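You operate a simulated robot arm through the tools that you are given. There is no shell and no other tool. Be economical: measure what you need, move in short steps, check, and stop when the job is done.

You are at the controls of a simulated robot arm. One attempt, no reset.

Task
Charge the packs until all three bay lamps show green, then switch off.
Fine: shut the charger lid before the power goes on; charger switch and blue wall switch both end off. Dry hands.

Only the result counts: the job must be done as asked and must still hold three seconds after the hand-in. Knocking over, shifting, dropping, spilling or breaking anything else fails it. Lids that push on must go on centred and level and be pressed home; caps that screw on are set level and turned clockwise until they are tight.

Robot
A 5-joint arm with a two-finger parallel gripper on a trunk, on a base that drives. Base frame: it is fixed to the floor where the robot stands at the start and does not move with it; the origin is under the middle of the robot, x ahead of it, y to its left, z up. Lengths are in cm, angles in rad, forces in N, time in s.
It reaches about 113.4 cm from its shoulder. Its first joint turns from -2.601 to 2.601 rad. Places, roughly: blue wall switch [70, 70, 90]; charger box [70, -10, 90]; charger lid [80, -10, 100]; charger plug (4x4x6 cm) [70, 80, 90]; charger switch [70, 10, 90]; red wall switch [80, 70, 90]. Payload 1.57 kg.
The tool frame sits at the grasp point between the pads (the TCP): z along the fingers, y along the line on which they close. The tips reach 3 cm beyond it. Largest opening 11 cm; finger width 2.4, thickness 1.2; the body of the gripper, 4.8 by 11.2 cm, starts 7.8 cm behind the TCP.
Orientation is that of the tool frame in the base frame, as [roll, pitch, yaw] about the fixed x, y, z axes, in that order (R = Rz(yaw) Ry(pitch) Rx(roll)). With the fingers straight down and closing along the base's y, the tool's x points along the base's -x, its y along +y and its z along -z.

Tools
- The arm moves only by the tool move_arm. Its argument "increments" is a list of rows, each a list of 7 numbers: the turn, a rotation vector about the tool's x, y, z in units of 180 degrees (1.0 is 180 degrees), then the shift along the tool's x, y, z in units of 100 mm (1.0 is 100 mm), then the closure in counts, from 0 (fully open) to 255 (shut). In form: [[ax, ay, az, x, y, z, hand], ...]. A call has 1 to 12 rows; each row is the pose to reach, as a shift and turn from the pose commanded when the call began, along the tool's axes at that moment. A call with a number of a shift or a turn outside -1 to 1 is refused whole. Rows are played at 5 a second. More than 5 cm and 0.15 rad between two rows, or a gripper value outside its range, and nothing of the call is played. A pose out of reach is approached as far as the arm can. The call stops where the force on the tool passes 70 N (or 10 N more than at its start, if that is more) or the arm is blocked; 0.2 s more then pass. Each finger travels about 7.2 cm/s and halts on what it meets, pressing with about 35 N; the grip force reading is that of the motor and also rises with nothing between the fingers. The clock runs only during rows and for 0.2 s after the last one: add rows that repeat a pose to give the fingers time. It gives the time, the measured TCP pose, the force on the tool (base axes), the opening and the grip force at its end, in the units of the frame above (readings bear some noise), with the torque about the TCP (base axes, N m) and any sound that the robot's microphone picked up.
- Cameras (640 x 400 px; columns grow to the right, rows downward): "scene" is now at [2.27, 17.46, 193.27]; the picture's right is [-0.09, -1.00, 0.00], its down [-0.85, 0.07, -0.52] and it looks along [0.52, -0.04, -0.85] (base axes); focal length 287 px, centre (320, 200). "wrist" rides on the gripper at [7, 1.6, -14.1] in the tool frame; the picture's right is [-0.23, 0.97, 0.00], its down [-0.86, -0.20, -0.48] and it looks along [-0.47, -0.11, 0.88] (tool axes); focal length 222 px, centre (320, 200). There is no depth. A picture from a camera that has moved, and an enlarged one, comes with that camera's place and axes in the base frame and with its lens.
- snapshot(camera): a new picture of that camera. It takes no simulated time.
- lift_body(by): slides the trunk up (or, below 0, down) by that many cm; the arm and the scene camera ride with it, the base frame stays. It gives what a move gives, with no picture.
- roll_base(legs): drives the robot by 1 to 6 legs, each [ahead, turn to the left] in cm and rad, along the robot's own axes; the way and the turn of a leg run together, so that a leg with both is an arc; at most 150 cm and 3.142 rad a leg. The arm and the cameras ride along, it lands a little off, and it stops where it bumps. It gives what a move gives.
- pan_tilt(pan, tilt): turns the head with the scene camera to pan (to the left, within 2.705 rad either way) and tilt (down, from -0.506 to 1.204), counted from straight ahead of the robot. It gives what a move gives.
- enlarge(camera, box): a new picture of the part [left, top, right, bottom] of that camera's present view, enlarged. It takes no simulated time.
- hand_in(): hands the job in; it is judged then, once.

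Work in short steps. Places have to be worked out from the pictures, the camera data and where the tool is seen: move nearer, look again, correct. Check each grasp and each placing, and mend what went wrong. You have 120 turns and 90 pictures in all, those below and enlarged ones among them. Open the gripper and draw the arm clear of the work before you hand the job in, unless the task says otherwise; then end with one line.

The tools are called after "Emit:" by a JSON object that holds its "name" and its "arguments". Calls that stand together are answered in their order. move_arm: Moves the arm, as the interface text tells. Its arguments: {"type":"object","properties":{"increments":{"type":"array"}},"required":["increments"]} The other tools are called the same way: lift_body (by) slides the trunk up or down; roll_base (legs) drives the base; pan_tilt (pan, tilt) turns the head that bears the scene camera; snapshot (camera) takes a picture; enlarge (camera, box) takes an enlarged picture of a part of a camera's view; hand_in () hands the job in.

At the start:

```text
time_s: 0.0
tcp_pos: [55.22, 35.23, 123.41]
orientation: [3.142, -0.001, -3.126]
contact_force: [-1.2, 0.2, -0.4]
torque: [-0.02, 0.01, -0.03]
opening: 10.99
grip_force: 0.1
trunk travel left (down, up): [-96.7, 0.3]
robot x, y, heading: [-0.19, 0.89, -0.003]
head pan, tilt: [-0.084, 1.025]
```

scene: 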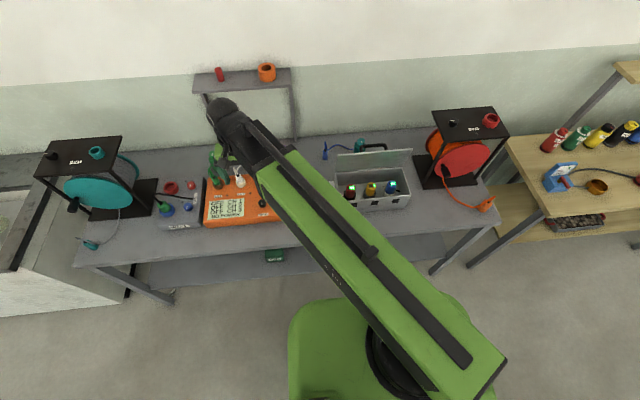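
wrist: 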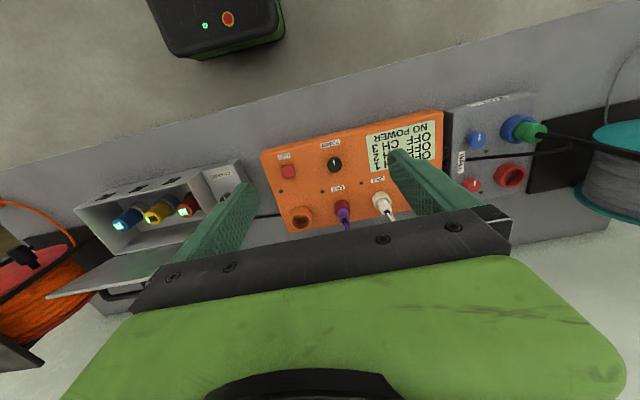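

The bench shows a charger box with three packs, an orange power station, and wall sockets with switches. I'll enlarge both views to read the labels.

Emit:
{"name": "enlarge", "arguments": {"camera": "wrist", "box": [240, 80, 560, 280]}}

Emit:
{"name": "enlarge", "arguments": {"camera": "wrist", "box": [40, 130, 300, 300]}}

Emit:
{"name": "enlarge", "arguments": {"camera": "scene", "box": [40, 130, 280, 280]}}

Emit:
{"name": "enlarge", "arguments": {"camera": "scene", "box": [290, 100, 510, 240]}}

```text
2.00 times, centred on (400, 180) of wrist
camera zoom: at [48.16, 36.61, 137.57], right [0.21, 0.98, 0.0], down [0.86, -0.18, 0.48], along [0.47, -0.1, -0.88], focal length 444 px, centre (160, 240)
```

zoom: 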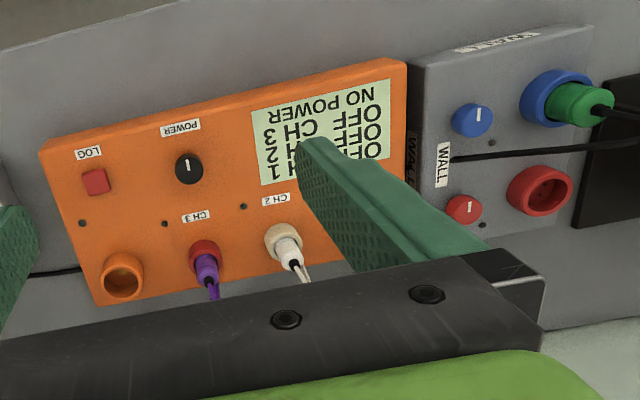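

```text
2.35 times, centred on (170, 215) of wrist
camera zoom: at [48.16, 36.61, 137.57], right [0.21, 0.98, 0.0], down [0.86, -0.18, 0.48], along [0.47, -0.1, -0.88], focal length 523 px, centre (673, 165)
```

zoom: 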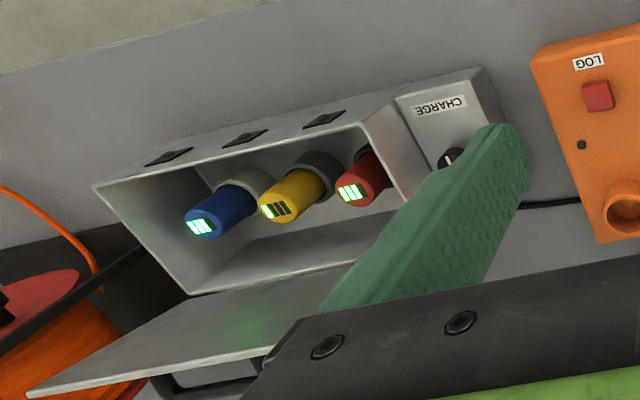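

```text
2.67 times, centred on (160, 205) of scene
camera zoom: at [2.27, 17.46, 193.27], right [-0.09, -1.0, 0.0], down [-0.85, 0.07, -0.52], along [0.52, -0.04, -0.85], focal length 765 px, centre (747, 187)
```

zoom: 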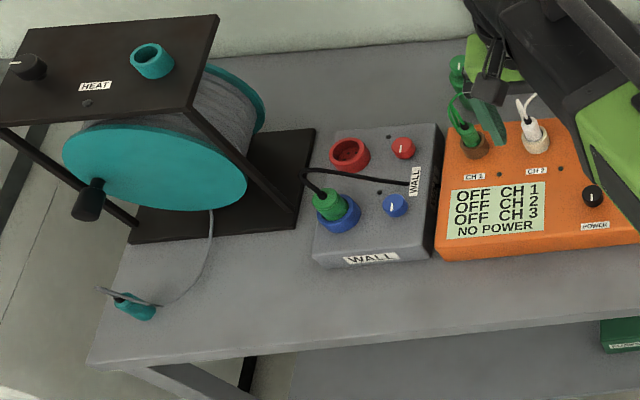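

```text
2.86 times, centred on (400, 170) of scene
camera zoom: at [2.27, 17.46, 193.27], right [-0.09, -1.0, 0.0], down [-0.85, 0.07, -0.52], along [0.52, -0.04, -0.85], focal length 820 px, centre (91, 286)
```

zoom: 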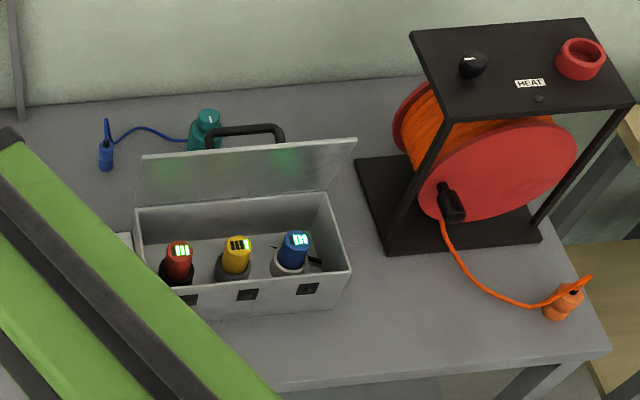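

Charger on right (switch ≈ [66,12,95]), wall box on left with the green plug in the blue socket and the blue knob ≈ [65,65.5,92]. I move the hand above the wall box to look closely.

Emit:
{"name": "move_arm", "arguments": {"increments": [[0, 0, 0, 0, 0.45, 0, 0], [0, 0, 0, 0, 0.9, 0, 0], [0, 0, 0, 0, 1, 0.0, 0], [0, 0, 0, 0, 1, 0, 0]]}}

Emit:
{"name": "move_arm", "arguments": {"increments": [[0, 0, 0, 0.1, 0.45, 0, 0], [0, 0, 0, 0.2, 0.9, 0.1, 0], [0, 0, 0, 0.2, 1, 0.4, 0], [0, 0, 0, 0.2, 1, 0.4, 0]]}}

Emit:
{"name": "snapshot", "arguments": {"camera": "wrist"}}

Emit:
{"name": "snapshot", "arguments": {"camera": "scene"}}

```text
time_s: 1.0
tcp_pos: [54.98, 45.03, 123.41]
orientation: [3.141, 0.0, -3.124]
contact_force: [-0.2, -0.1, 0.2]
torque: [0.02, 0.03, -0.01]
opening: 10.96
grip_force: 0.0
trunk travel left (down, up): [-96.7, 0.3]
robot x, y, heading: [-0.25, 0.84, -0.001]
head pan, tilt: [-0.084, 1.025]
```

```text
time_s: 2.0
tcp_pos: [52.91, 54.96, 123.4]
orientation: [3.141, 0.0, -3.124]
contact_force: [0.1, 0.2, 0.6]
torque: [-0.05, -0.02, 0.02]
opening: 11.02
grip_force: 0.1
out of reach, approached as far as the arm can: row 2, 3, 4
trunk travel left (down, up): [-96.7, 0.3]
robot x, y, heading: [0.4, 0.97, -0.001]
head pan, tilt: [-0.084, 1.025]
```

```text
83 pictures are left
camera wrist: at [45.86, 56.42, 137.57], right [0.21, 0.98, 0.0], down [0.86, -0.18, 0.48], along [0.47, -0.1, -0.88], focal length 222 px, centre (320, 200)
```

wrist: 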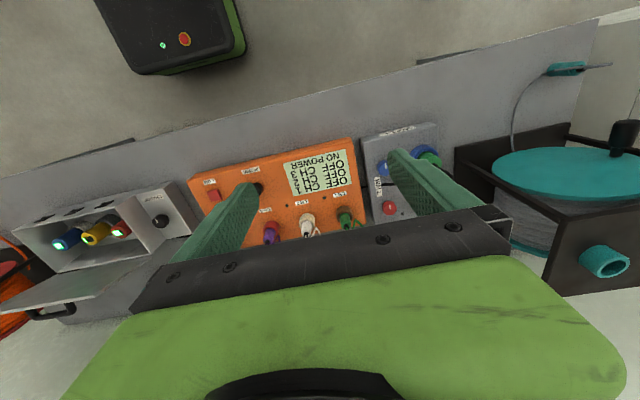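

```text
82 pictures are left
camera scene: at [2.26, 17.46, 193.27], right [-0.09, -1.0, 0.0], down [-0.85, 0.07, -0.52], along [0.52, -0.04, -0.85], focal length 287 px, centre (320, 200)
```

scene: 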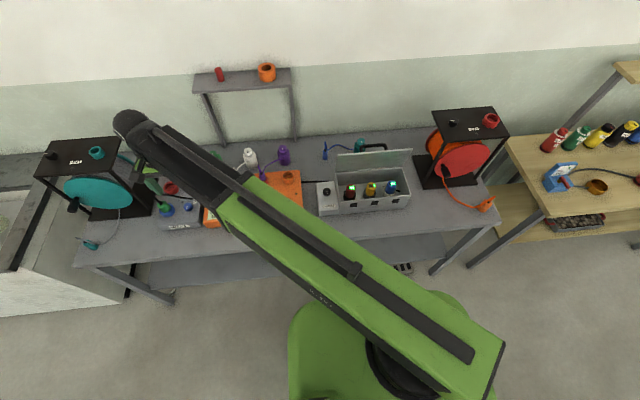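

Lower positions are out of reach at this trunk height, so I lower the trunk by 10 cm.

Emit:
{"name": "lift_body", "arguments": {"by": -10}}

Emit:
{"name": "enlarge", "arguments": {"camera": "scene", "box": [290, 120, 530, 270]}}

Emit:
{"name": "enlarge", "arguments": {"camera": "scene", "box": [480, 60, 640, 240]}}

Emit:
{"name": "snapshot", "arguments": {"camera": "wrist"}}

```text
time_s: 3.3
tcp_pos: [52.98, 54.92, 113.37]
orientation: [-3.141, 0.001, -3.123]
contact_force: [-0.6, 1.1, 0.0]
torque: [0.01, -0.03, 0.0]
opening: 11.01
grip_force: 0.1
trunk travel left (down, up): [-86.7, 10.3]
robot x, y, heading: [0.17, 0.88, 0.0]
head pan, tilt: [-0.084, 1.025]
```

```text
2.67 times, centred on (410, 195) of scene
camera zoom: at [2.27, 17.44, 183.28], right [-0.09, -1.0, 0.0], down [-0.85, 0.07, -0.52], along [0.52, -0.04, -0.85], focal length 765 px, centre (80, 213)
```

zoom: 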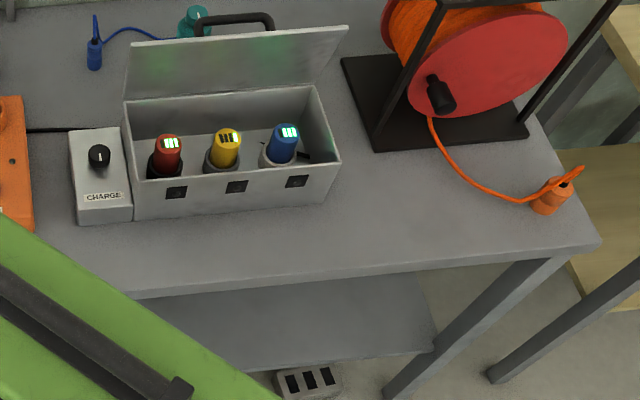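

```text
2.22 times, centred on (560, 150) of scene
camera zoom: at [2.27, 17.44, 183.28], right [-0.09, -1.0, 0.0], down [-0.85, 0.07, -0.52], along [0.52, -0.04, -0.85], focal length 638 px, centre (-213, 311)
```

zoom: 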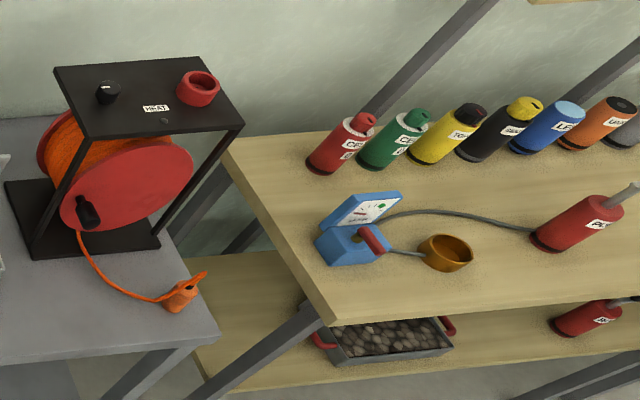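

```text
79 pictures are left
camera wrist: at [45.87, 56.39, 127.58], right [0.21, 0.98, 0.0], down [0.86, -0.18, 0.48], along [0.47, -0.1, -0.88], focal length 222 px, centre (320, 200)
```

wrist: 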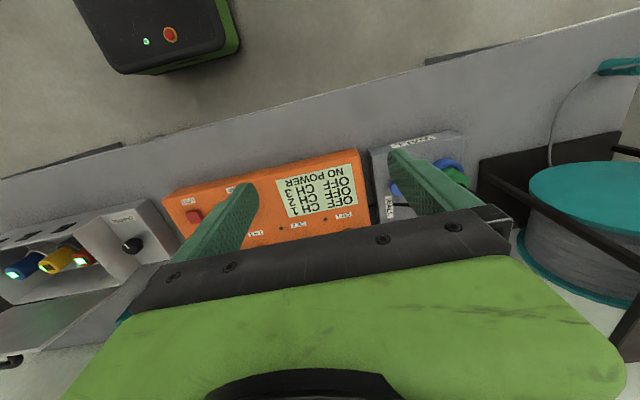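

The charger lid stands open and is hinged at the back (box x 62–77, y −25..5, rim z≈92.5, lid top ≈105). I close the fingers and travel right toward the lid at safe height, checking reach.

Emit:
{"name": "move_arm", "arguments": {"increments": [[0, 0, 0, 0, -0.48, 0, 255], [0, 0, 0, 0, -0.96, 0, 255], [0, 0, 0, 0, -0.96, 0, 255]]}}

Emit:
{"name": "move_arm", "arguments": {"increments": [[0, 0, 0, 0, -0.48, 0, 255], [0, 0, 0, 0, -0.96, 0, 255]]}}

Emit:
{"name": "move_arm", "arguments": {"increments": [[0, 0, 0, 0, -0.48, 0, 255], [0, 0, 0, 0, -0.96, 0, 255]]}}

Emit:
{"name": "move_arm", "arguments": {"increments": [[0, 0, 0, 0, -0.48, 0, 255], [0, 0, 0, 0, -0.96, 0, 255]]}}

Emit:
{"name": "move_arm", "arguments": {"increments": [[0, 0, 0, 0, -0.48, 0, 255], [0, 0, 0, 0, -0.96, 0, 255]]}}

Emit:
{"name": "move_arm", "arguments": {"increments": [[0, 0, 0, 0, -0.48, 0, 255], [0, 0, 0, 0, -0.96, 0, 255]]}}

Emit:
{"name": "snapshot", "arguments": {"camera": "wrist"}}

Emit:
{"name": "snapshot", "arguments": {"camera": "scene"}}

```text
time_s: 4.1
tcp_pos: [53.0, 45.37, 113.45]
orientation: [3.139, 0.0, -3.123]
contact_force: [0.6, 0.1, -0.1]
torque: [0.0, -0.01, -0.02]
opening: 0.0
grip_force: 0.4
trunk travel left (down, up): [-86.7, 10.3]
robot x, y, heading: [-0.02, 0.97, -0.001]
head pan, tilt: [-0.084, 1.025]
```

```text
time_s: 4.7
tcp_pos: [53.3, 35.74, 113.36]
orientation: [-3.141, 0.0, -3.125]
contact_force: [0.1, 0.4, 0.0]
torque: [0.01, -0.03, 0.01]
opening: 0.0
grip_force: 21.3
trunk travel left (down, up): [-86.7, 10.3]
robot x, y, heading: [0.17, 0.98, -0.003]
head pan, tilt: [-0.084, 1.025]
```

```text
time_s: 5.3
tcp_pos: [53.46, 25.99, 113.4]
orientation: [3.141, 0.0, -3.124]
contact_force: [0.0, 0.3, -0.7]
torque: [0.0, 0.02, 0.0]
opening: 0.0
grip_force: 21.4
trunk travel left (down, up): [-86.7, 10.3]
robot x, y, heading: [-0.09, 0.65, -0.001]
head pan, tilt: [-0.084, 1.025]
```

```text
time_s: 5.9
tcp_pos: [54.81, 16.72, 113.54]
orientation: [-3.141, -0.004, -3.124]
contact_force: [-0.4, -0.1, -0.2]
torque: [-0.02, 0.0, 0.01]
opening: 0.03
grip_force: 20.9
out of reach, approached as far as the arm can: row 2
trunk travel left (down, up): [-86.7, 10.3]
robot x, y, heading: [0.02, 0.49, -0.004]
head pan, tilt: [-0.084, 1.025]
```

```text
time_s: 6.5
tcp_pos: [56.93, 6.98, 113.36]
orientation: [-3.141, -0.002, -3.125]
contact_force: [0.7, 0.0, 1.0]
torque: [0.07, -0.01, -0.01]
opening: 0.0
grip_force: 21.0
out of reach, approached as far as the arm can: row 1, 2
trunk travel left (down, up): [-86.7, 10.3]
robot x, y, heading: [-0.1, 1.04, 0.003]
head pan, tilt: [-0.084, 1.025]
```

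```text
time_s: 7.1
tcp_pos: [57.48, -2.04, 113.47]
orientation: [-3.141, -0.001, -3.124]
contact_force: [0.0, 0.3, 0.2]
torque: [0.04, 0.02, -0.01]
opening: 0.01
grip_force: 21.0
trunk travel left (down, up): [-86.7, 10.3]
robot x, y, heading: [-0.08, 0.8, -0.005]
head pan, tilt: [-0.084, 1.025]
```

```text
78 pictures are left
camera wrist: at [50.38, -0.65, 127.57], right [0.21, 0.98, 0.0], down [0.86, -0.18, 0.48], along [0.47, -0.1, -0.88], focal length 222 px, centre (320, 200)
```

wrist: 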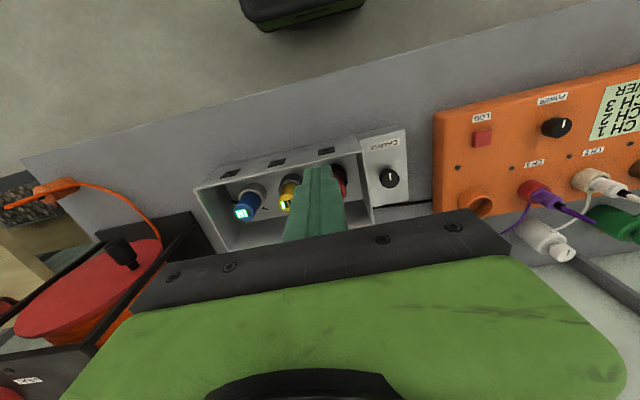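

```text
77 pictures are left
camera scene: at [2.27, 17.4, 183.28], right [-0.09, -1.0, 0.0], down [-0.85, 0.07, -0.52], along [0.52, -0.04, -0.85], focal length 287 px, centre (320, 200)
```

scene: 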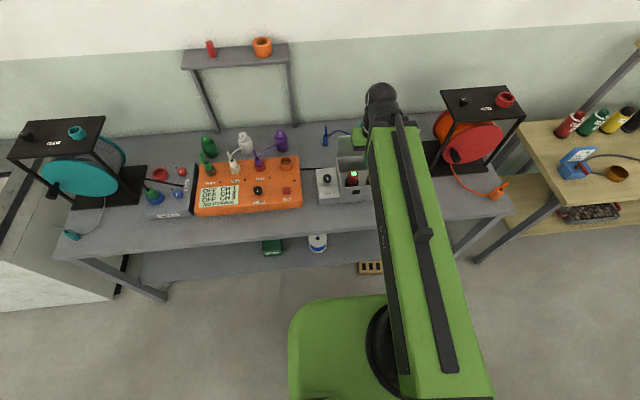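

The near limit keeps the hand out past radius ~57; moving outward is fine. I go over the lid's left end (y≈−1.5, clear of the handle) to x≈84.

Emit:
{"name": "move_arm", "arguments": {"increments": [[0, 0, 0, -0.48, 0.03, 0, 255], [0, 0, 0, -0.96, 0.05, 0, 255]]}}

Emit:
{"name": "move_arm", "arguments": {"increments": [[0, 0, 0, -0.48, 0, 0, 255], [0, 0, 0, -0.96, 0, 0, 255]]}}

Emit:
{"name": "move_arm", "arguments": {"increments": [[0, 0, 0, -0.42, 0, 0, 255], [0, 0, 0, -0.74, 0, 0, 255]]}}

Emit:
{"name": "snapshot", "arguments": {"camera": "wrist"}}

Emit:
{"name": "enlarge", "arguments": {"camera": "scene", "box": [290, 80, 450, 230]}}

```text
time_s: 7.7
tcp_pos: [66.92, -1.4, 113.35]
orientation: [3.141, -0.001, -3.125]
contact_force: [-0.5, -0.3, 0.0]
torque: [0.0, -0.02, -0.02]
opening: 0.0
grip_force: 21.1
trunk travel left (down, up): [-86.7, 10.3]
robot x, y, heading: [-0.2, 1.16, -0.002]
head pan, tilt: [-0.084, 1.025]
```

```text
time_s: 8.3
tcp_pos: [76.54, -0.94, 113.57]
orientation: [-3.141, 0.0, -3.126]
contact_force: [0.3, -0.4, 0.1]
torque: [0.0, -0.02, 0.02]
opening: 0.02
grip_force: 21.4
trunk travel left (down, up): [-86.7, 10.3]
robot x, y, heading: [-0.27, 1.04, 0.0]
head pan, tilt: [-0.084, 1.025]
```

```text
time_s: 8.9
tcp_pos: [83.79, -0.93, 113.5]
orientation: [-3.141, 0.0, -3.124]
contact_force: [0.3, -0.5, -0.4]
torque: [-0.02, -0.01, 0.03]
opening: 0.0
grip_force: 21.4
trunk travel left (down, up): [-86.7, 10.3]
robot x, y, heading: [-0.03, 0.99, -0.003]
head pan, tilt: [-0.084, 1.025]
```

```text
76 pictures are left
camera wrist: at [76.81, 0.54, 127.57], right [0.21, 0.98, 0.0], down [0.86, -0.18, 0.48], along [0.47, -0.1, -0.88], focal length 222 px, centre (320, 200)
```

wrist: 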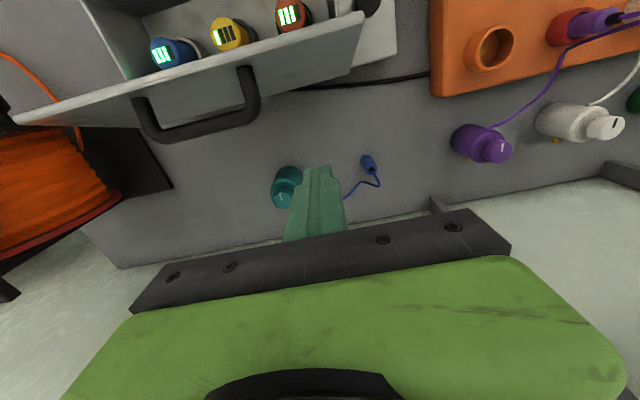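

```text
2.67 times, centred on (370, 155) of scene
camera zoom: at [2.28, 17.45, 183.27], right [-0.09, -1.0, 0.0], down [-0.85, 0.07, -0.52], along [0.52, -0.04, -0.85], focal length 765 px, centre (187, 320)
```

zoom: 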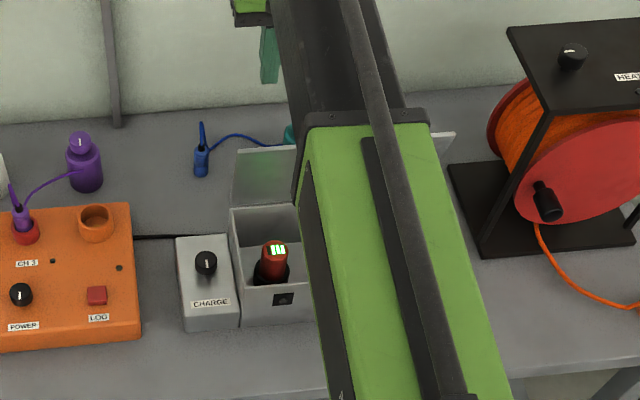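

The lid's top edge is in front of the fingers and the handle lies to their right (y<−6). I lower the fingers behind the lid and pull forward a bit.

Emit:
{"name": "move_arm", "arguments": {"increments": [[0, 0, 0, 0, 0, 0.4, 255], [0, 0, 0, 0, 0, 0.8, 255], [0, 0, 0, 0, 0, 0.95, 255]]}}

Emit:
{"name": "move_arm", "arguments": {"increments": [[0, 0, 0, 0.2, 0, 0, 255], [0, 0, 0, 0.4, 0, 0, 255], [0, 0, 0, 0.6, 0, 0, 255], [0, 0, 0, 0.8, 0, 0, 255]]}}

Emit:
{"name": "snapshot", "arguments": {"camera": "wrist"}}

Emit:
{"name": "enlarge", "arguments": {"camera": "scene", "box": [290, 80, 450, 230]}}

```text
time_s: 9.7
tcp_pos: [83.85, -0.9, 113.49]
orientation: [3.14, 0.0, -3.125]
contact_force: [-0.3, -0.1, -0.4]
torque: [0.01, -0.01, 0.0]
opening: 0.0
grip_force: 21.0
out of reach, approached as far as the arm can: row 1, 2, 3
trunk travel left (down, up): [-86.7, 10.3]
robot x, y, heading: [0.07, 0.85, -0.001]
head pan, tilt: [-0.084, 1.025]
```

```text
time_s: 10.7
tcp_pos: [75.85, -0.99, 113.53]
orientation: [3.141, 0.0, -3.125]
contact_force: [-0.8, 0.1, -0.4]
torque: [0.03, 0.03, -0.03]
opening: 0.02
grip_force: 21.5
out of reach, approached as far as the arm can: row 4
trunk travel left (down, up): [-86.7, 10.3]
robot x, y, heading: [0.1, 0.62, -0.002]
head pan, tilt: [-0.084, 1.025]
```

```text
74 pictures are left
camera wrist: at [68.73, 0.51, 127.58], right [0.21, 0.98, 0.0], down [0.86, -0.18, 0.48], along [0.47, -0.1, -0.88], focal length 222 px, centre (320, 200)
```

wrist: 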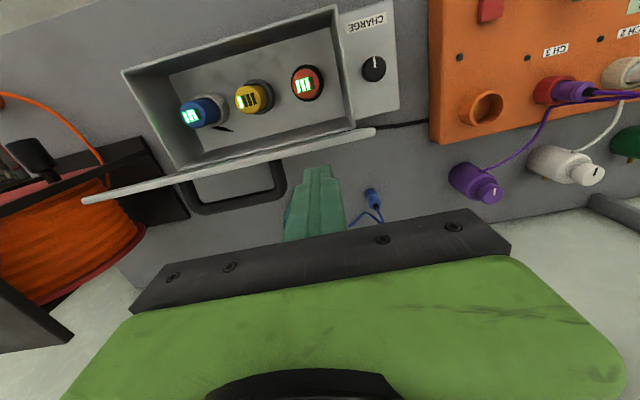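

```text
2.67 times, centred on (370, 155) of scene
camera zoom: at [2.26, 17.45, 183.27], right [-0.09, -1.0, 0.0], down [-0.85, 0.07, -0.52], along [0.52, -0.04, -0.85], focal length 765 px, centre (187, 320)
```

zoom: 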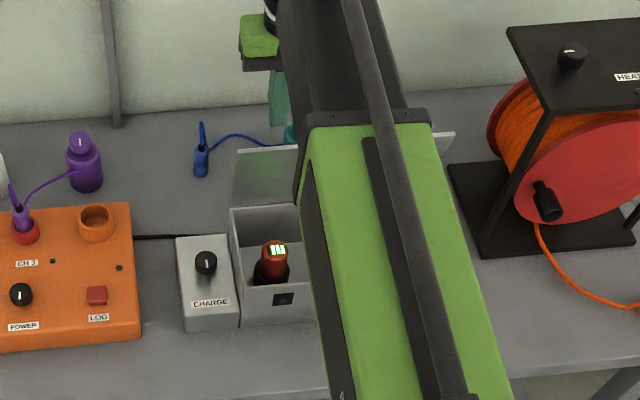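

Height is limited by the arm at this trunk level, so I use the trunk: back to x≈82.5 and then lower the trunk 8 cm to get the fingertips behind the lid (top edge at x≈73.6, z≈107.5).

Emit:
{"name": "move_arm", "arguments": {"increments": [[0, 0, 0, -0.35, 0, 0, 255], [0, 0, 0, -0.66, 0, 0, 255]]}}

Emit:
{"name": "lift_body", "arguments": {"by": -8}}

Emit:
{"name": "move_arm", "arguments": {"increments": [[0, 0, 0, 0.2, 0, 0, 255], [0, 0, 0, 0.4, 0, 0, 255], [0, 0, 0, 0.6, 0, 0, 255]]}}

Emit:
{"name": "snapshot", "arguments": {"camera": "wrist"}}

```text
time_s: 11.3
tcp_pos: [82.46, -0.88, 113.36]
orientation: [3.14, -0.002, -3.123]
contact_force: [-0.3, -0.1, -0.1]
torque: [-0.03, 0.0, 0.01]
opening: 0.01
grip_force: 21.0
trunk travel left (down, up): [-86.7, 10.3]
robot x, y, heading: [0.11, 1.35, 0.0]
head pan, tilt: [-0.084, 1.025]
```

```text
time_s: 12.5
tcp_pos: [82.34, -0.79, 105.51]
orientation: [-3.141, -0.001, -3.122]
contact_force: [0.1, 0.2, -0.1]
torque: [-0.01, -0.02, 0.0]
opening: 0.0
grip_force: 21.3
trunk travel left (down, up): [-78.7, 18.3]
robot x, y, heading: [-0.16, 1.05, -0.003]
head pan, tilt: [-0.084, 1.025]
```

```text
time_s: 13.3
tcp_pos: [76.28, -0.91, 105.44]
orientation: [3.14, -0.001, -3.124]
contact_force: [0.2, -0.5, 0.3]
torque: [0.01, -0.02, 0.0]
opening: 0.0
grip_force: 21.3
trunk travel left (down, up): [-78.7, 18.3]
robot x, y, heading: [-0.11, 0.74, -0.0]
head pan, tilt: [-0.084, 1.025]
```

```text
72 pictures are left
camera wrist: at [69.24, 0.6, 119.58], right [0.21, 0.98, 0.0], down [0.86, -0.18, 0.48], along [0.47, -0.1, -0.88], focal length 222 px, centre (320, 200)
```

wrist: 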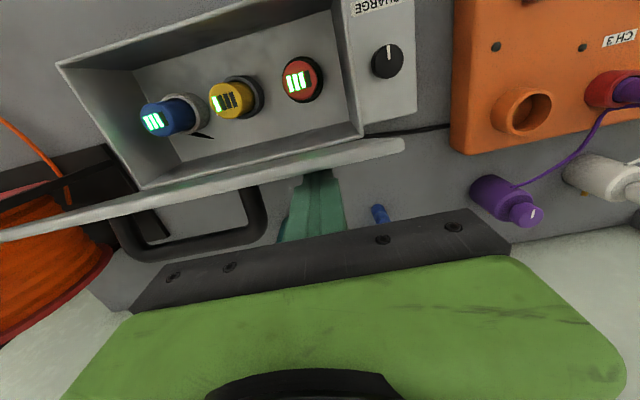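

The fingers are now just behind the lid. I pull forward in small steps.

Emit:
{"name": "move_arm", "arguments": {"increments": [[0, 0, 0, 0.15, 0, 0, 255], [0, 0, 0, 0.3, 0, 0, 255], [0, 0, 0, 0.45, 0, 0, 255], [0, 0, 0, 0.6, 0, 0, 255]]}}

Emit:
{"name": "snapshot", "arguments": {"camera": "wrist"}}

```text
time_s: 14.3
tcp_pos: [70.3, -1.01, 105.27]
orientation: [-3.141, -0.001, -3.125]
contact_force: [-0.9, 0.4, 0.6]
torque: [0.01, 0.02, -0.01]
opening: 0.0
grip_force: 21.2
trunk travel left (down, up): [-78.7, 18.3]
robot x, y, heading: [-0.32, 0.86, -0.006]
head pan, tilt: [-0.084, 1.025]
```

```text
71 pictures are left
camera wrist: at [63.25, 0.41, 119.59], right [0.21, 0.98, 0.0], down [0.86, -0.18, 0.48], along [0.47, -0.1, -0.88], focal length 222 px, centre (320, 200)
```

wrist: 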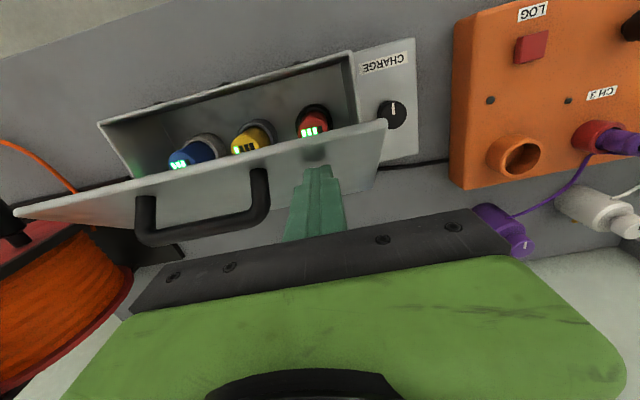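

The lid is tilting forward; I continue pulling.

Emit:
{"name": "move_arm", "arguments": {"increments": [[0, 0, 0, 0.2, 0, 0, 255], [0, 0, 0, 0.4, 0, 0, 255], [0, 0, 0, 0.6, 0, 0, 255], [0, 0, 0, 0.8, 0, 0, 255], [0, 0, 0, 0.8, 0, 0, 255]]}}

Emit:
{"name": "snapshot", "arguments": {"camera": "wrist"}}

```text
time_s: 15.5
tcp_pos: [62.5, -1.1, 105.54]
orientation: [-3.14, -0.002, -3.124]
contact_force: [0.1, 0.1, -0.2]
torque: [0.0, -0.01, -0.05]
opening: 0.01
grip_force: 21.7
trunk travel left (down, up): [-78.7, 18.3]
robot x, y, heading: [0.02, 0.41, -0.003]
head pan, tilt: [-0.084, 1.025]
```

```text
70 pictures are left
camera wrist: at [55.41, 0.33, 119.57], right [0.21, 0.98, 0.0], down [0.86, -0.18, 0.48], along [0.47, -0.1, -0.88], focal length 222 px, centre (320, 200)
```

wrist: 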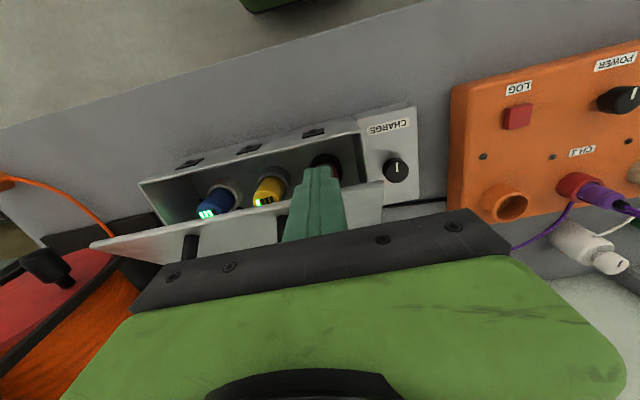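

The lid stays tilted about 40° and the fingertips have passed over its edge. I move back over it (x≈66.5) and press it down with the trunk.

Emit:
{"name": "move_arm", "arguments": {"increments": [[0, 0, 0, -0.2, 0, 0, 255], [0, 0, 0, -0.35, 0, 0, 255]]}}

Emit:
{"name": "lift_body", "arguments": {"by": -5}}

Emit:
{"name": "snapshot", "arguments": {"camera": "wrist"}}

```text
time_s: 16.1
tcp_pos: [65.81, -0.96, 105.51]
orientation: [3.14, 0.0, -3.124]
contact_force: [0.1, 0.2, -1.3]
torque: [-0.01, 0.01, 0.0]
opening: 0.0
grip_force: 21.0
trunk travel left (down, up): [-78.7, 18.3]
robot x, y, heading: [0.1, 0.92, 0.001]
head pan, tilt: [-0.084, 1.025]
```

```text
time_s: 17.0
tcp_pos: [65.84, -0.83, 100.41]
orientation: [3.141, 0.0, -3.124]
contact_force: [-0.6, -0.5, 0.3]
torque: [-0.01, -0.03, -0.01]
opening: 0.0
grip_force: 21.1
trunk travel left (down, up): [-73.7, 23.3]
robot x, y, heading: [-0.07, 0.82, -0.004]
head pan, tilt: [-0.084, 1.025]
```

```text
69 pictures are left
camera wrist: at [58.83, 0.48, 114.57], right [0.21, 0.98, 0.0], down [0.86, -0.18, 0.48], along [0.47, -0.1, -0.88], focal length 222 px, centre (320, 200)
```

wrist: 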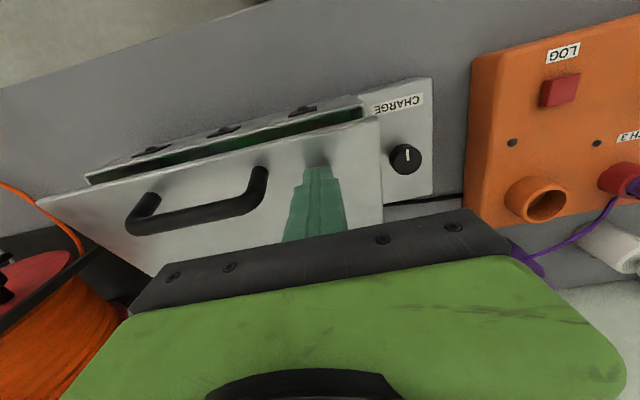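

The lid is coming down nicely. I keep lowering in smaller steps.

Emit:
{"name": "lift_body", "arguments": {"by": -2.5}}

Emit:
{"name": "lift_body", "arguments": {"by": -1}}

Emit:
{"name": "snapshot", "arguments": {"camera": "wrist"}}

```text
time_s: 17.7
tcp_pos: [65.89, -1.07, 97.87]
orientation: [-3.14, 0.001, -3.124]
contact_force: [-0.1, -0.1, 0.8]
torque: [-0.03, 0.0, -0.01]
opening: 0.0
grip_force: 21.4
trunk travel left (down, up): [-71.2, 25.8]
robot x, y, heading: [-0.02, 0.98, -0.001]
head pan, tilt: [-0.084, 1.025]
```

```text
time_s: 18.3
tcp_pos: [65.86, -1.07, 96.99]
orientation: [-3.142, 0.001, -3.123]
contact_force: [4.1, 0.5, 11.2]
torque: [0.02, -0.14, -0.07]
opening: 0.0
grip_force: 21.5
trunk travel left (down, up): [-70.2, 26.8]
robot x, y, heading: [0.14, 0.51, 0.001]
head pan, tilt: [-0.084, 1.025]
```

```text
68 pictures are left
camera wrist: at [58.81, 0.48, 111.11], right [0.21, 0.98, 0.0], down [0.86, -0.18, 0.48], along [0.47, -0.1, -0.88], focal length 222 px, centre (320, 200)
```

wrist: 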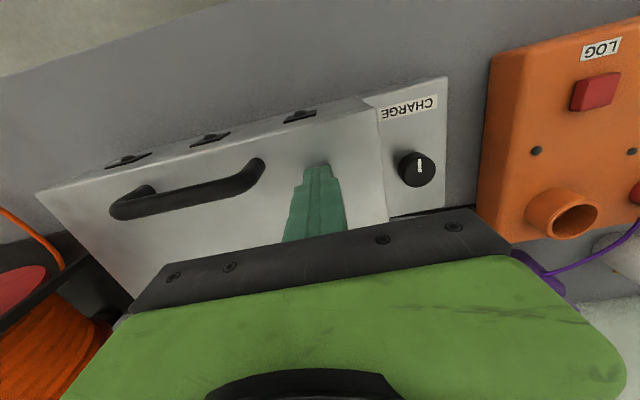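

11 N upward: the lid has met the rim, it looks shut. One small extra press, then raise and look.

Emit:
{"name": "lift_body", "arguments": {"by": -0.4}}

Emit:
{"name": "lift_body", "arguments": {"by": 12}}

Emit:
{"name": "snapshot", "arguments": {"camera": "wrist"}}

```text
time_s: 18.8
tcp_pos: [65.86, -0.99, 96.95]
orientation: [3.14, 0.009, -3.125]
contact_force: [-0.4, 0.7, 45.5]
torque: [0.03, 0.2, 0.0]
opening: 0.01
grip_force: 21.4
trunk travel left (down, up): [-70.0, 27.0]
robot x, y, heading: [-0.28, 0.7, -0.003]
head pan, tilt: [-0.084, 1.025]
stopped: the force on the tool passed its limit at 75 N (the readings are from after the stop); the commanded pose is now the measured one
```

```text
time_s: 20.3
tcp_pos: [66.03, -0.98, 108.7]
orientation: [3.141, 0.009, -3.125]
contact_force: [-0.4, 0.8, -0.1]
torque: [-0.01, 0.0, 0.06]
opening: 0.01
grip_force: 21.1
trunk travel left (down, up): [-82.0, 15.0]
robot x, y, heading: [-0.23, 1.04, 0.002]
head pan, tilt: [-0.084, 1.025]
```

```text
67 pictures are left
camera wrist: at [58.97, 0.48, 122.75], right [0.21, 0.98, 0.0], down [0.86, -0.18, 0.48], along [0.47, -0.1, -0.87], focal length 222 px, centre (320, 200)
```

wrist: 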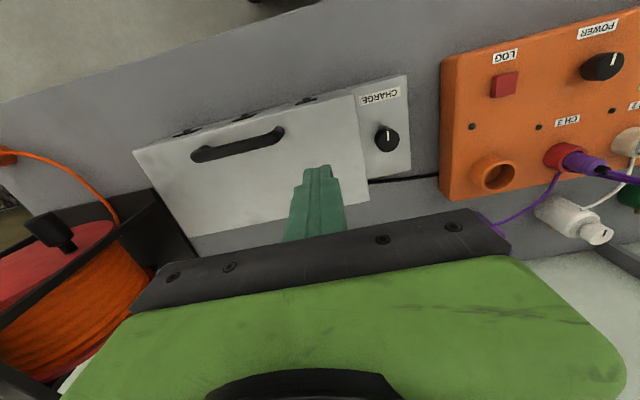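

Lid is shut. Now I travel left to above the blue wall knob (≈[65,65.5]) with fingers opening on the way.

Emit:
{"name": "move_arm", "arguments": {"increments": [[0, 0, 0, 0, 0.48, 0, 255], [0, 0, 0, 0, 0.96, 0, 255]]}}

Emit:
{"name": "move_arm", "arguments": {"increments": [[0, 0, 0, 0, 0.48, 0, 255], [0, 0, 0, 0, 0.96, 0, 255]]}}

Emit:
{"name": "move_arm", "arguments": {"increments": [[0, 0, 0, 0, 0.48, 0, 255], [0, 0, 0, 0, 0.96, 0, 255]]}}

Emit:
{"name": "move_arm", "arguments": {"increments": [[0, 0, 0, 0, 0.48, 0, 255], [0, 0, 0, 0, 0.96, 0, 255]]}}

Emit:
{"name": "move_arm", "arguments": {"increments": [[0, 0, 0, 0, 0.48, 0, 180], [0, 0, 0, 0, 0.96, 0, 150]]}}

Emit:
{"name": "move_arm", "arguments": {"increments": [[0, 0, 0, 0, 0.48, 0, 150], [0, 0, 0, 0, 0.9, 0, 150]]}}

Emit:
{"name": "snapshot", "arguments": {"camera": "wrist"}}

Emit:
{"name": "enlarge", "arguments": {"camera": "scene", "box": [290, 120, 450, 230]}}

```text
time_s: 20.9
tcp_pos: [65.8, 8.36, 108.76]
orientation: [-3.14, 0.007, -3.125]
contact_force: [-0.2, -0.4, -0.2]
torque: [0.0, -0.02, 0.01]
opening: 0.0
grip_force: 21.1
trunk travel left (down, up): [-82.0, 15.0]
robot x, y, heading: [-0.4, 0.5, -0.001]
head pan, tilt: [-0.084, 1.025]
```

```text
time_s: 21.5
tcp_pos: [65.68, 18.13, 108.68]
orientation: [-3.141, 0.008, -3.126]
contact_force: [-0.1, 0.6, 0.3]
torque: [-0.03, -0.03, -0.04]
opening: 0.0
grip_force: 21.2
trunk travel left (down, up): [-82.0, 15.0]
robot x, y, heading: [0.17, 0.8, -0.001]
head pan, tilt: [-0.084, 1.025]
```

```text
time_s: 22.1
tcp_pos: [65.57, 27.83, 108.67]
orientation: [-3.139, 0.008, -3.126]
contact_force: [-0.5, 0.1, 0.1]
torque: [-0.03, 0.0, 0.01]
opening: 0.0
grip_force: 20.6
trunk travel left (down, up): [-82.0, 15.0]
robot x, y, heading: [0.14, 1.09, -0.0]
head pan, tilt: [-0.084, 1.025]
```

```text
time_s: 22.7
tcp_pos: [65.25, 37.5, 108.66]
orientation: [-3.14, 0.008, -3.124]
contact_force: [0.9, -0.2, 0.0]
torque: [-0.06, -0.02, 0.01]
opening: 0.01
grip_force: 21.6
trunk travel left (down, up): [-82.0, 15.0]
robot x, y, heading: [0.26, 0.85, -0.004]
head pan, tilt: [-0.084, 1.025]
```

```text
time_s: 23.3
tcp_pos: [65.16, 46.95, 108.64]
orientation: [-3.14, 0.007, -3.124]
contact_force: [-0.6, -0.5, 0.0]
torque: [0.01, -0.02, 0.02]
opening: 4.5
grip_force: 0.1
trunk travel left (down, up): [-82.0, 15.0]
robot x, y, heading: [0.39, 0.96, -0.01]
head pan, tilt: [-0.084, 1.025]
```

```text
time_s: 23.9
tcp_pos: [64.94, 55.93, 108.58]
orientation: [-3.141, 0.007, -3.127]
contact_force: [-0.1, 0.5, -0.4]
torque: [-0.01, -0.01, 0.0]
opening: 4.52
grip_force: 0.1
trunk travel left (down, up): [-82.0, 15.0]
robot x, y, heading: [0.19, 0.99, -0.004]
head pan, tilt: [-0.084, 1.025]
```

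```text
66 pictures are left
camera wrist: at [57.83, 57.41, 122.74], right [0.21, 0.98, 0.0], down [0.86, -0.18, 0.48], along [0.47, -0.1, -0.87], focal length 222 px, centre (320, 200)
```

wrist: 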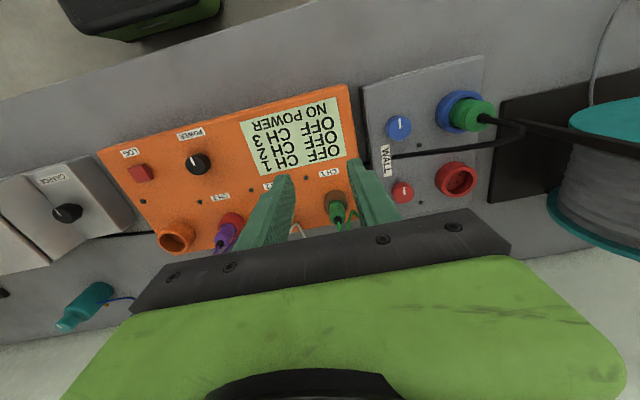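

```text
3.64 times, centred on (370, 175) of scene
camera zoom: at [2.27, 17.5, 178.5], right [-0.09, -1.0, 0.0], down [-0.85, 0.07, -0.52], along [0.52, -0.04, -0.85], focal length 1043 px, centre (138, 291)
```

zoom: 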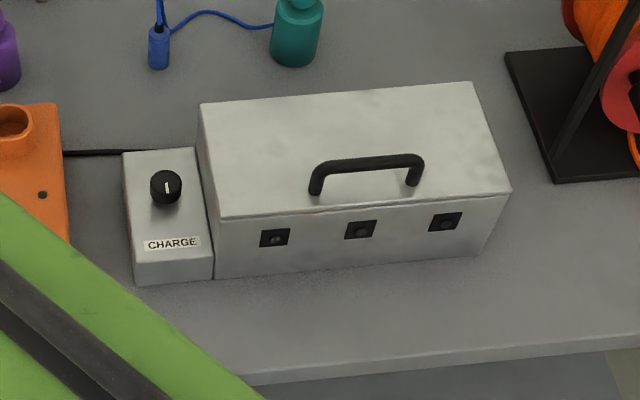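

Lid fully flat, bay lamps dark. Blue knob estimated at ≈[66,67,90]; I move above it and lower the trunk for a closer look.

Emit:
{"name": "move_arm", "arguments": {"increments": [[0, 0, 0, 0, 0.48, 0, 150], [0, 0, 0, 0, 0.96, 0, 150]]}}

Emit:
{"name": "move_arm", "arguments": {"increments": [[0, 0, 0, -0.12, 0.15, 0, 150], [0, 0, 0, -0.12, 0.15, 0, 150]]}}

Emit:
{"name": "lift_body", "arguments": {"by": -8}}

Emit:
{"name": "snapshot", "arguments": {"camera": "wrist"}}

Emit:
{"name": "snapshot", "arguments": {"camera": "scene"}}

```text
time_s: 24.5
tcp_pos: [64.89, 65.65, 108.65]
orientation: [-3.139, 0.007, -3.124]
contact_force: [0.3, 0.5, 0.0]
torque: [-0.01, -0.01, -0.01]
opening: 4.53
grip_force: 0.1
trunk travel left (down, up): [-82.0, 15.0]
robot x, y, heading: [0.08, 0.69, -0.004]
head pan, tilt: [-0.084, 1.025]
```

```text
time_s: 25.1
tcp_pos: [65.91, 66.81, 108.8]
orientation: [3.14, 0.009, -3.124]
contact_force: [-0.5, 0.0, 0.9]
torque: [0.02, 0.03, -0.01]
opening: 4.53
grip_force: 0.1
trunk travel left (down, up): [-82.0, 15.0]
robot x, y, heading: [0.01, 1.01, -0.003]
head pan, tilt: [-0.084, 1.025]
```

```text
time_s: 26.3
tcp_pos: [65.85, 66.82, 100.72]
orientation: [3.14, 0.009, -3.124]
contact_force: [-0.9, 0.8, 0.3]
torque: [0.0, 0.03, 0.01]
opening: 4.51
grip_force: 0.0
trunk travel left (down, up): [-74.0, 23.0]
robot x, y, heading: [0.06, 1.3, -0.001]
head pan, tilt: [-0.084, 1.025]
```

```text
64 pictures are left
camera wrist: at [58.74, 68.27, 114.76], right [0.21, 0.98, 0.0], down [0.85, -0.19, 0.49], along [0.47, -0.1, -0.87], focal length 222 px, centre (320, 200)
```

wrist: 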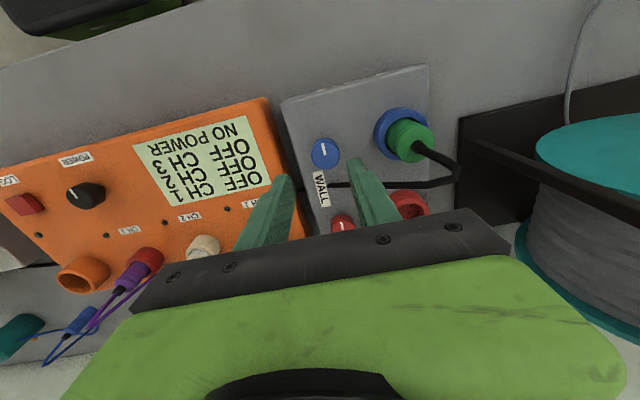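

```text
63 pictures are left
camera scene: at [2.28, 17.44, 170.51], right [-0.09, -1.0, 0.0], down [-0.85, 0.07, -0.52], along [0.52, -0.04, -0.85], focal length 287 px, centre (320, 200)
```

scene: 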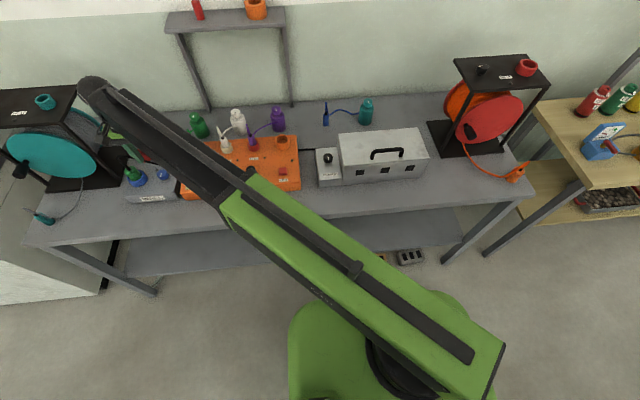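

Triangulating gives the knob top at ≈[66.4,67.3,89.2], about 3.6 cm across. I centre over it, open to ~5.5 cm and lower most of the way.

Emit:
{"name": "move_arm", "arguments": {"increments": [[0, 0, 0, -0.055, 0.047, 0, 125], [0, 0, 0, -0.055, 0.047, 0, 125], [0, 0, 0, -0.055, 0.047, 0, 125]]}}

Emit:
{"name": "lift_body", "arguments": {"by": -6.5}}

Emit:
{"name": "snapshot", "arguments": {"camera": "wrist"}}

```text
time_s: 27.1
tcp_pos: [65.81, 66.75, 100.77]
orientation: [3.141, 0.008, -3.123]
contact_force: [0.4, -0.2, 0.0]
torque: [-0.03, 0.01, -0.02]
opening: 5.6
grip_force: 0.0
out of reach, approached as far as the arm can: row 1, 2, 3
trunk travel left (down, up): [-74.0, 23.0]
robot x, y, heading: [0.29, 0.95, -0.001]
head pan, tilt: [-0.084, 1.025]
```

```text
time_s: 28.1
tcp_pos: [65.83, 66.76, 94.01]
orientation: [3.14, 0.009, -3.123]
contact_force: [-0.3, -0.2, 0.3]
torque: [0.01, 0.03, 0.02]
opening: 5.59
grip_force: 0.0
trunk travel left (down, up): [-67.5, 29.5]
robot x, y, heading: [0.18, 1.17, -0.003]
head pan, tilt: [-0.084, 1.025]
```

```text
62 pictures are left
camera wrist: at [58.74, 68.27, 108.26], right [0.21, 0.98, 0.0], down [0.85, -0.19, 0.49], along [0.47, -0.1, -0.87], focal length 222 px, centre (320, 200)
```

wrist: 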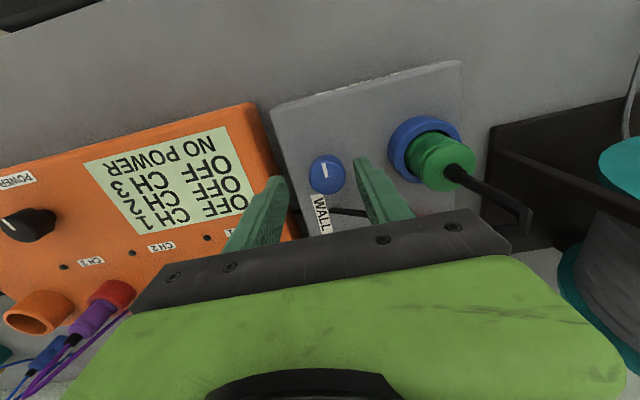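

Knob again resolves to [66.4,67.3]. The arm is at its lower bound relative to the trunk, so I shift with a slight upward component, then check.

Emit:
{"name": "move_arm", "arguments": {"increments": [[0, 0, 0, -0.03, 0.03, -0.05, 125], [0, 0, 0, -0.065, 0.06, -0.08, 125], [0, 0, 0, -0.065, 0.06, -0.08, 125]]}}

Emit:
{"name": "snapshot", "arguments": {"camera": "wrist"}}

```text
time_s: 28.9
tcp_pos: [65.92, 66.73, 94.14]
orientation: [-3.141, 0.008, -3.125]
contact_force: [0.3, -0.2, -0.5]
torque: [0.0, -0.02, 0.02]
opening: 5.6
grip_force: 0.1
out of reach, approached as far as the arm can: row 1, 2, 3
trunk travel left (down, up): [-67.5, 29.5]
robot x, y, heading: [0.21, 1.0, -0.002]
head pan, tilt: [-0.084, 1.025]
```

```text
61 pictures are left
camera wrist: at [58.74, 68.28, 108.25], right [0.21, 0.98, 0.0], down [0.85, -0.19, 0.49], along [0.47, -0.1, -0.87], focal length 222 px, centre (320, 200)
```

wrist: 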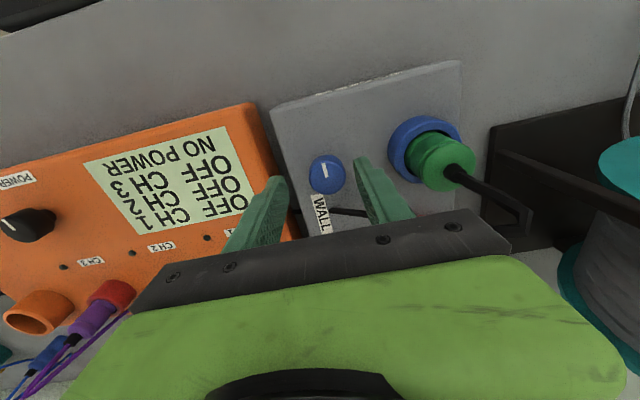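

At this height the arm is at its outer radius. I raise the trunk a bit and drive forward 4 cm, then re-centre.

Emit:
{"name": "lift_body", "arguments": {"by": 6}}

Emit:
{"name": "roll_base", "arguments": {"legs": [[4, 0]]}}

Emit:
{"name": "snapshot", "arguments": {"camera": "wrist"}}

```text
time_s: 29.9
tcp_pos: [65.9, 66.87, 100.13]
orientation: [-3.141, 0.007, -3.123]
contact_force: [-0.3, -0.3, -0.4]
torque: [-0.01, 0.02, 0.01]
opening: 5.61
grip_force: 0.1
trunk travel left (down, up): [-73.5, 23.5]
robot x, y, heading: [0.28, 0.75, -0.005]
head pan, tilt: [-0.084, 1.025]
```

```text
time_s: 30.8
tcp_pos: [69.96, 66.84, 100.08]
orientation: [-3.141, 0.008, -3.123]
contact_force: [-1.4, -0.9, 0.0]
torque: [-0.05, 0.02, -0.03]
opening: 5.6
grip_force: 0.0
trunk travel left (down, up): [-73.5, 23.5]
robot x, y, heading: [3.95, 0.71, -0.003]
head pan, tilt: [-0.084, 1.025]
```

```text
60 pictures are left
camera wrist: at [62.8, 68.28, 114.18], right [0.21, 0.98, 0.0], down [0.86, -0.19, 0.48], along [0.47, -0.1, -0.87], focal length 222 px, centre (320, 200)
```

wrist: 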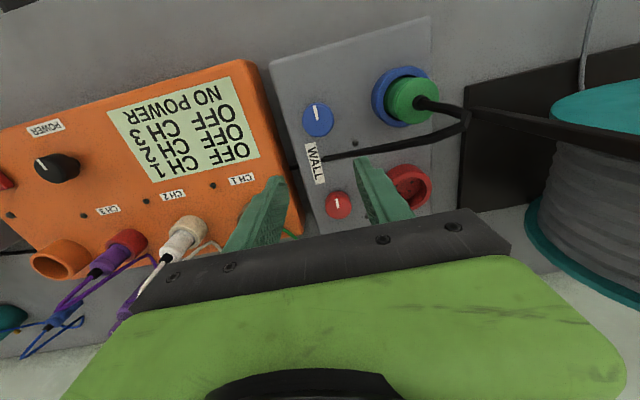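

Three views agree: knob at [66.4,67.3,~89.5]. I shift back 3.5 cm and left 0.5, check, then lower.

Emit:
{"name": "move_arm", "arguments": {"increments": [[0, 0, 0, 0.2, 0.05, 0, 125], [0, 0, 0, 0.356, 0.052, 0, 125], [0, 0, 0, 0.356, 0.052, 0, 125]]}}

Emit:
{"name": "lift_body", "arguments": {"by": -7}}

Emit:
{"name": "snapshot", "arguments": {"camera": "wrist"}}

```text
time_s: 31.6
tcp_pos: [66.27, 67.39, 100.14]
orientation: [-3.142, 0.008, -3.125]
contact_force: [-0.1, -0.5, 0.1]
torque: [0.03, -0.02, 0.0]
opening: 5.61
grip_force: 0.0
trunk travel left (down, up): [-73.5, 23.5]
robot x, y, heading: [4.08, 0.76, -0.004]
head pan, tilt: [-0.084, 1.025]
```

```text
time_s: 32.7
tcp_pos: [66.35, 67.32, 93.17]
orientation: [3.139, 0.01, -3.124]
contact_force: [-0.4, 0.2, -0.9]
torque: [0.0, 0.0, 0.0]
opening: 5.6
grip_force: 0.1
trunk travel left (down, up): [-66.5, 30.5]
robot x, y, heading: [4.04, 0.97, -0.002]
head pan, tilt: [-0.084, 1.025]
```

```text
59 pictures are left
camera wrist: at [59.13, 68.85, 107.26], right [0.21, 0.98, 0.0], down [0.85, -0.19, 0.49], along [0.47, -0.1, -0.87], focal length 222 px, centre (320, 200)
```

wrist: 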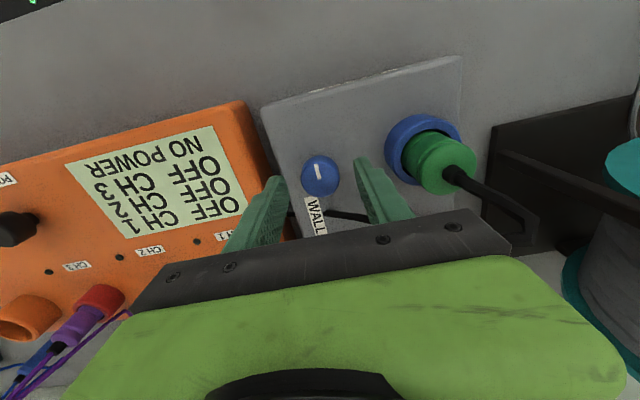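

The knob is centred between the tips. I lower 2.5 cm further in two steps.

Emit:
{"name": "lift_body", "arguments": {"by": -1.8}}

Emit:
{"name": "lift_body", "arguments": {"by": -0.8}}

Emit:
{"name": "snapshot", "arguments": {"camera": "wrist"}}

```text
time_s: 33.3
tcp_pos: [66.24, 67.44, 91.34]
orientation: [3.141, 0.009, -3.125]
contact_force: [-0.7, -0.2, -0.1]
torque: [-0.01, -0.02, 0.03]
opening: 5.63
grip_force: 0.1
trunk travel left (down, up): [-64.7, 32.3]
robot x, y, heading: [3.92, 0.72, -0.008]
head pan, tilt: [-0.084, 1.025]
```

```text
time_s: 33.9
tcp_pos: [66.27, 67.34, 90.61]
orientation: [3.139, 0.008, -3.125]
contact_force: [0.0, 0.0, 0.0]
torque: [0.0, 0.0, -0.01]
opening: 5.6
grip_force: 0.0
trunk travel left (down, up): [-63.9, 33.1]
robot x, y, heading: [3.94, 0.98, -0.003]
head pan, tilt: [-0.084, 1.025]
```

```text
58 pictures are left
camera wrist: at [59.13, 68.85, 104.65], right [0.21, 0.98, 0.0], down [0.85, -0.19, 0.49], along [0.47, -0.1, -0.87], focal length 222 px, centre (320, 200)
```

wrist: 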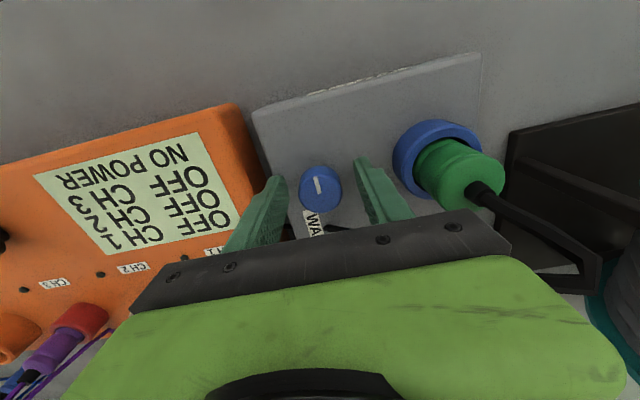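

Tips should be alongside the knob. I close and see whether the opening halts on it.

Emit:
{"name": "move_arm", "arguments": {"increments": [[0, 0, 0, 0, 0, 0, 170], [0, 0, 0, 0, 0, 0, 190], [0, 0, 0, 0, 0, 0, 190]]}}

Emit:
{"name": "snapshot", "arguments": {"camera": "wrist"}}

```text
time_s: 34.7
tcp_pos: [66.33, 67.34, 90.55]
orientation: [-3.141, 0.008, -3.124]
contact_force: [-3.0, -10.0, -5.8]
torque: [-0.19, 0.18, -0.05]
opening: 3.36
grip_force: 42.1
trunk travel left (down, up): [-63.9, 33.1]
robot x, y, heading: [3.6, 0.84, -0.004]
head pan, tilt: [-0.084, 1.025]
```

```text
57 pictures are left
camera wrist: at [59.15, 68.79, 104.65], right [0.21, 0.98, 0.0], down [0.85, -0.18, 0.48], along [0.47, -0.1, -0.87], focal length 222 px, centre (320, 200)
```

wrist: 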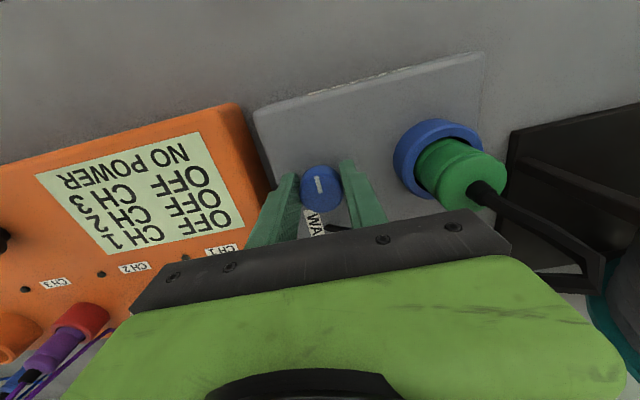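

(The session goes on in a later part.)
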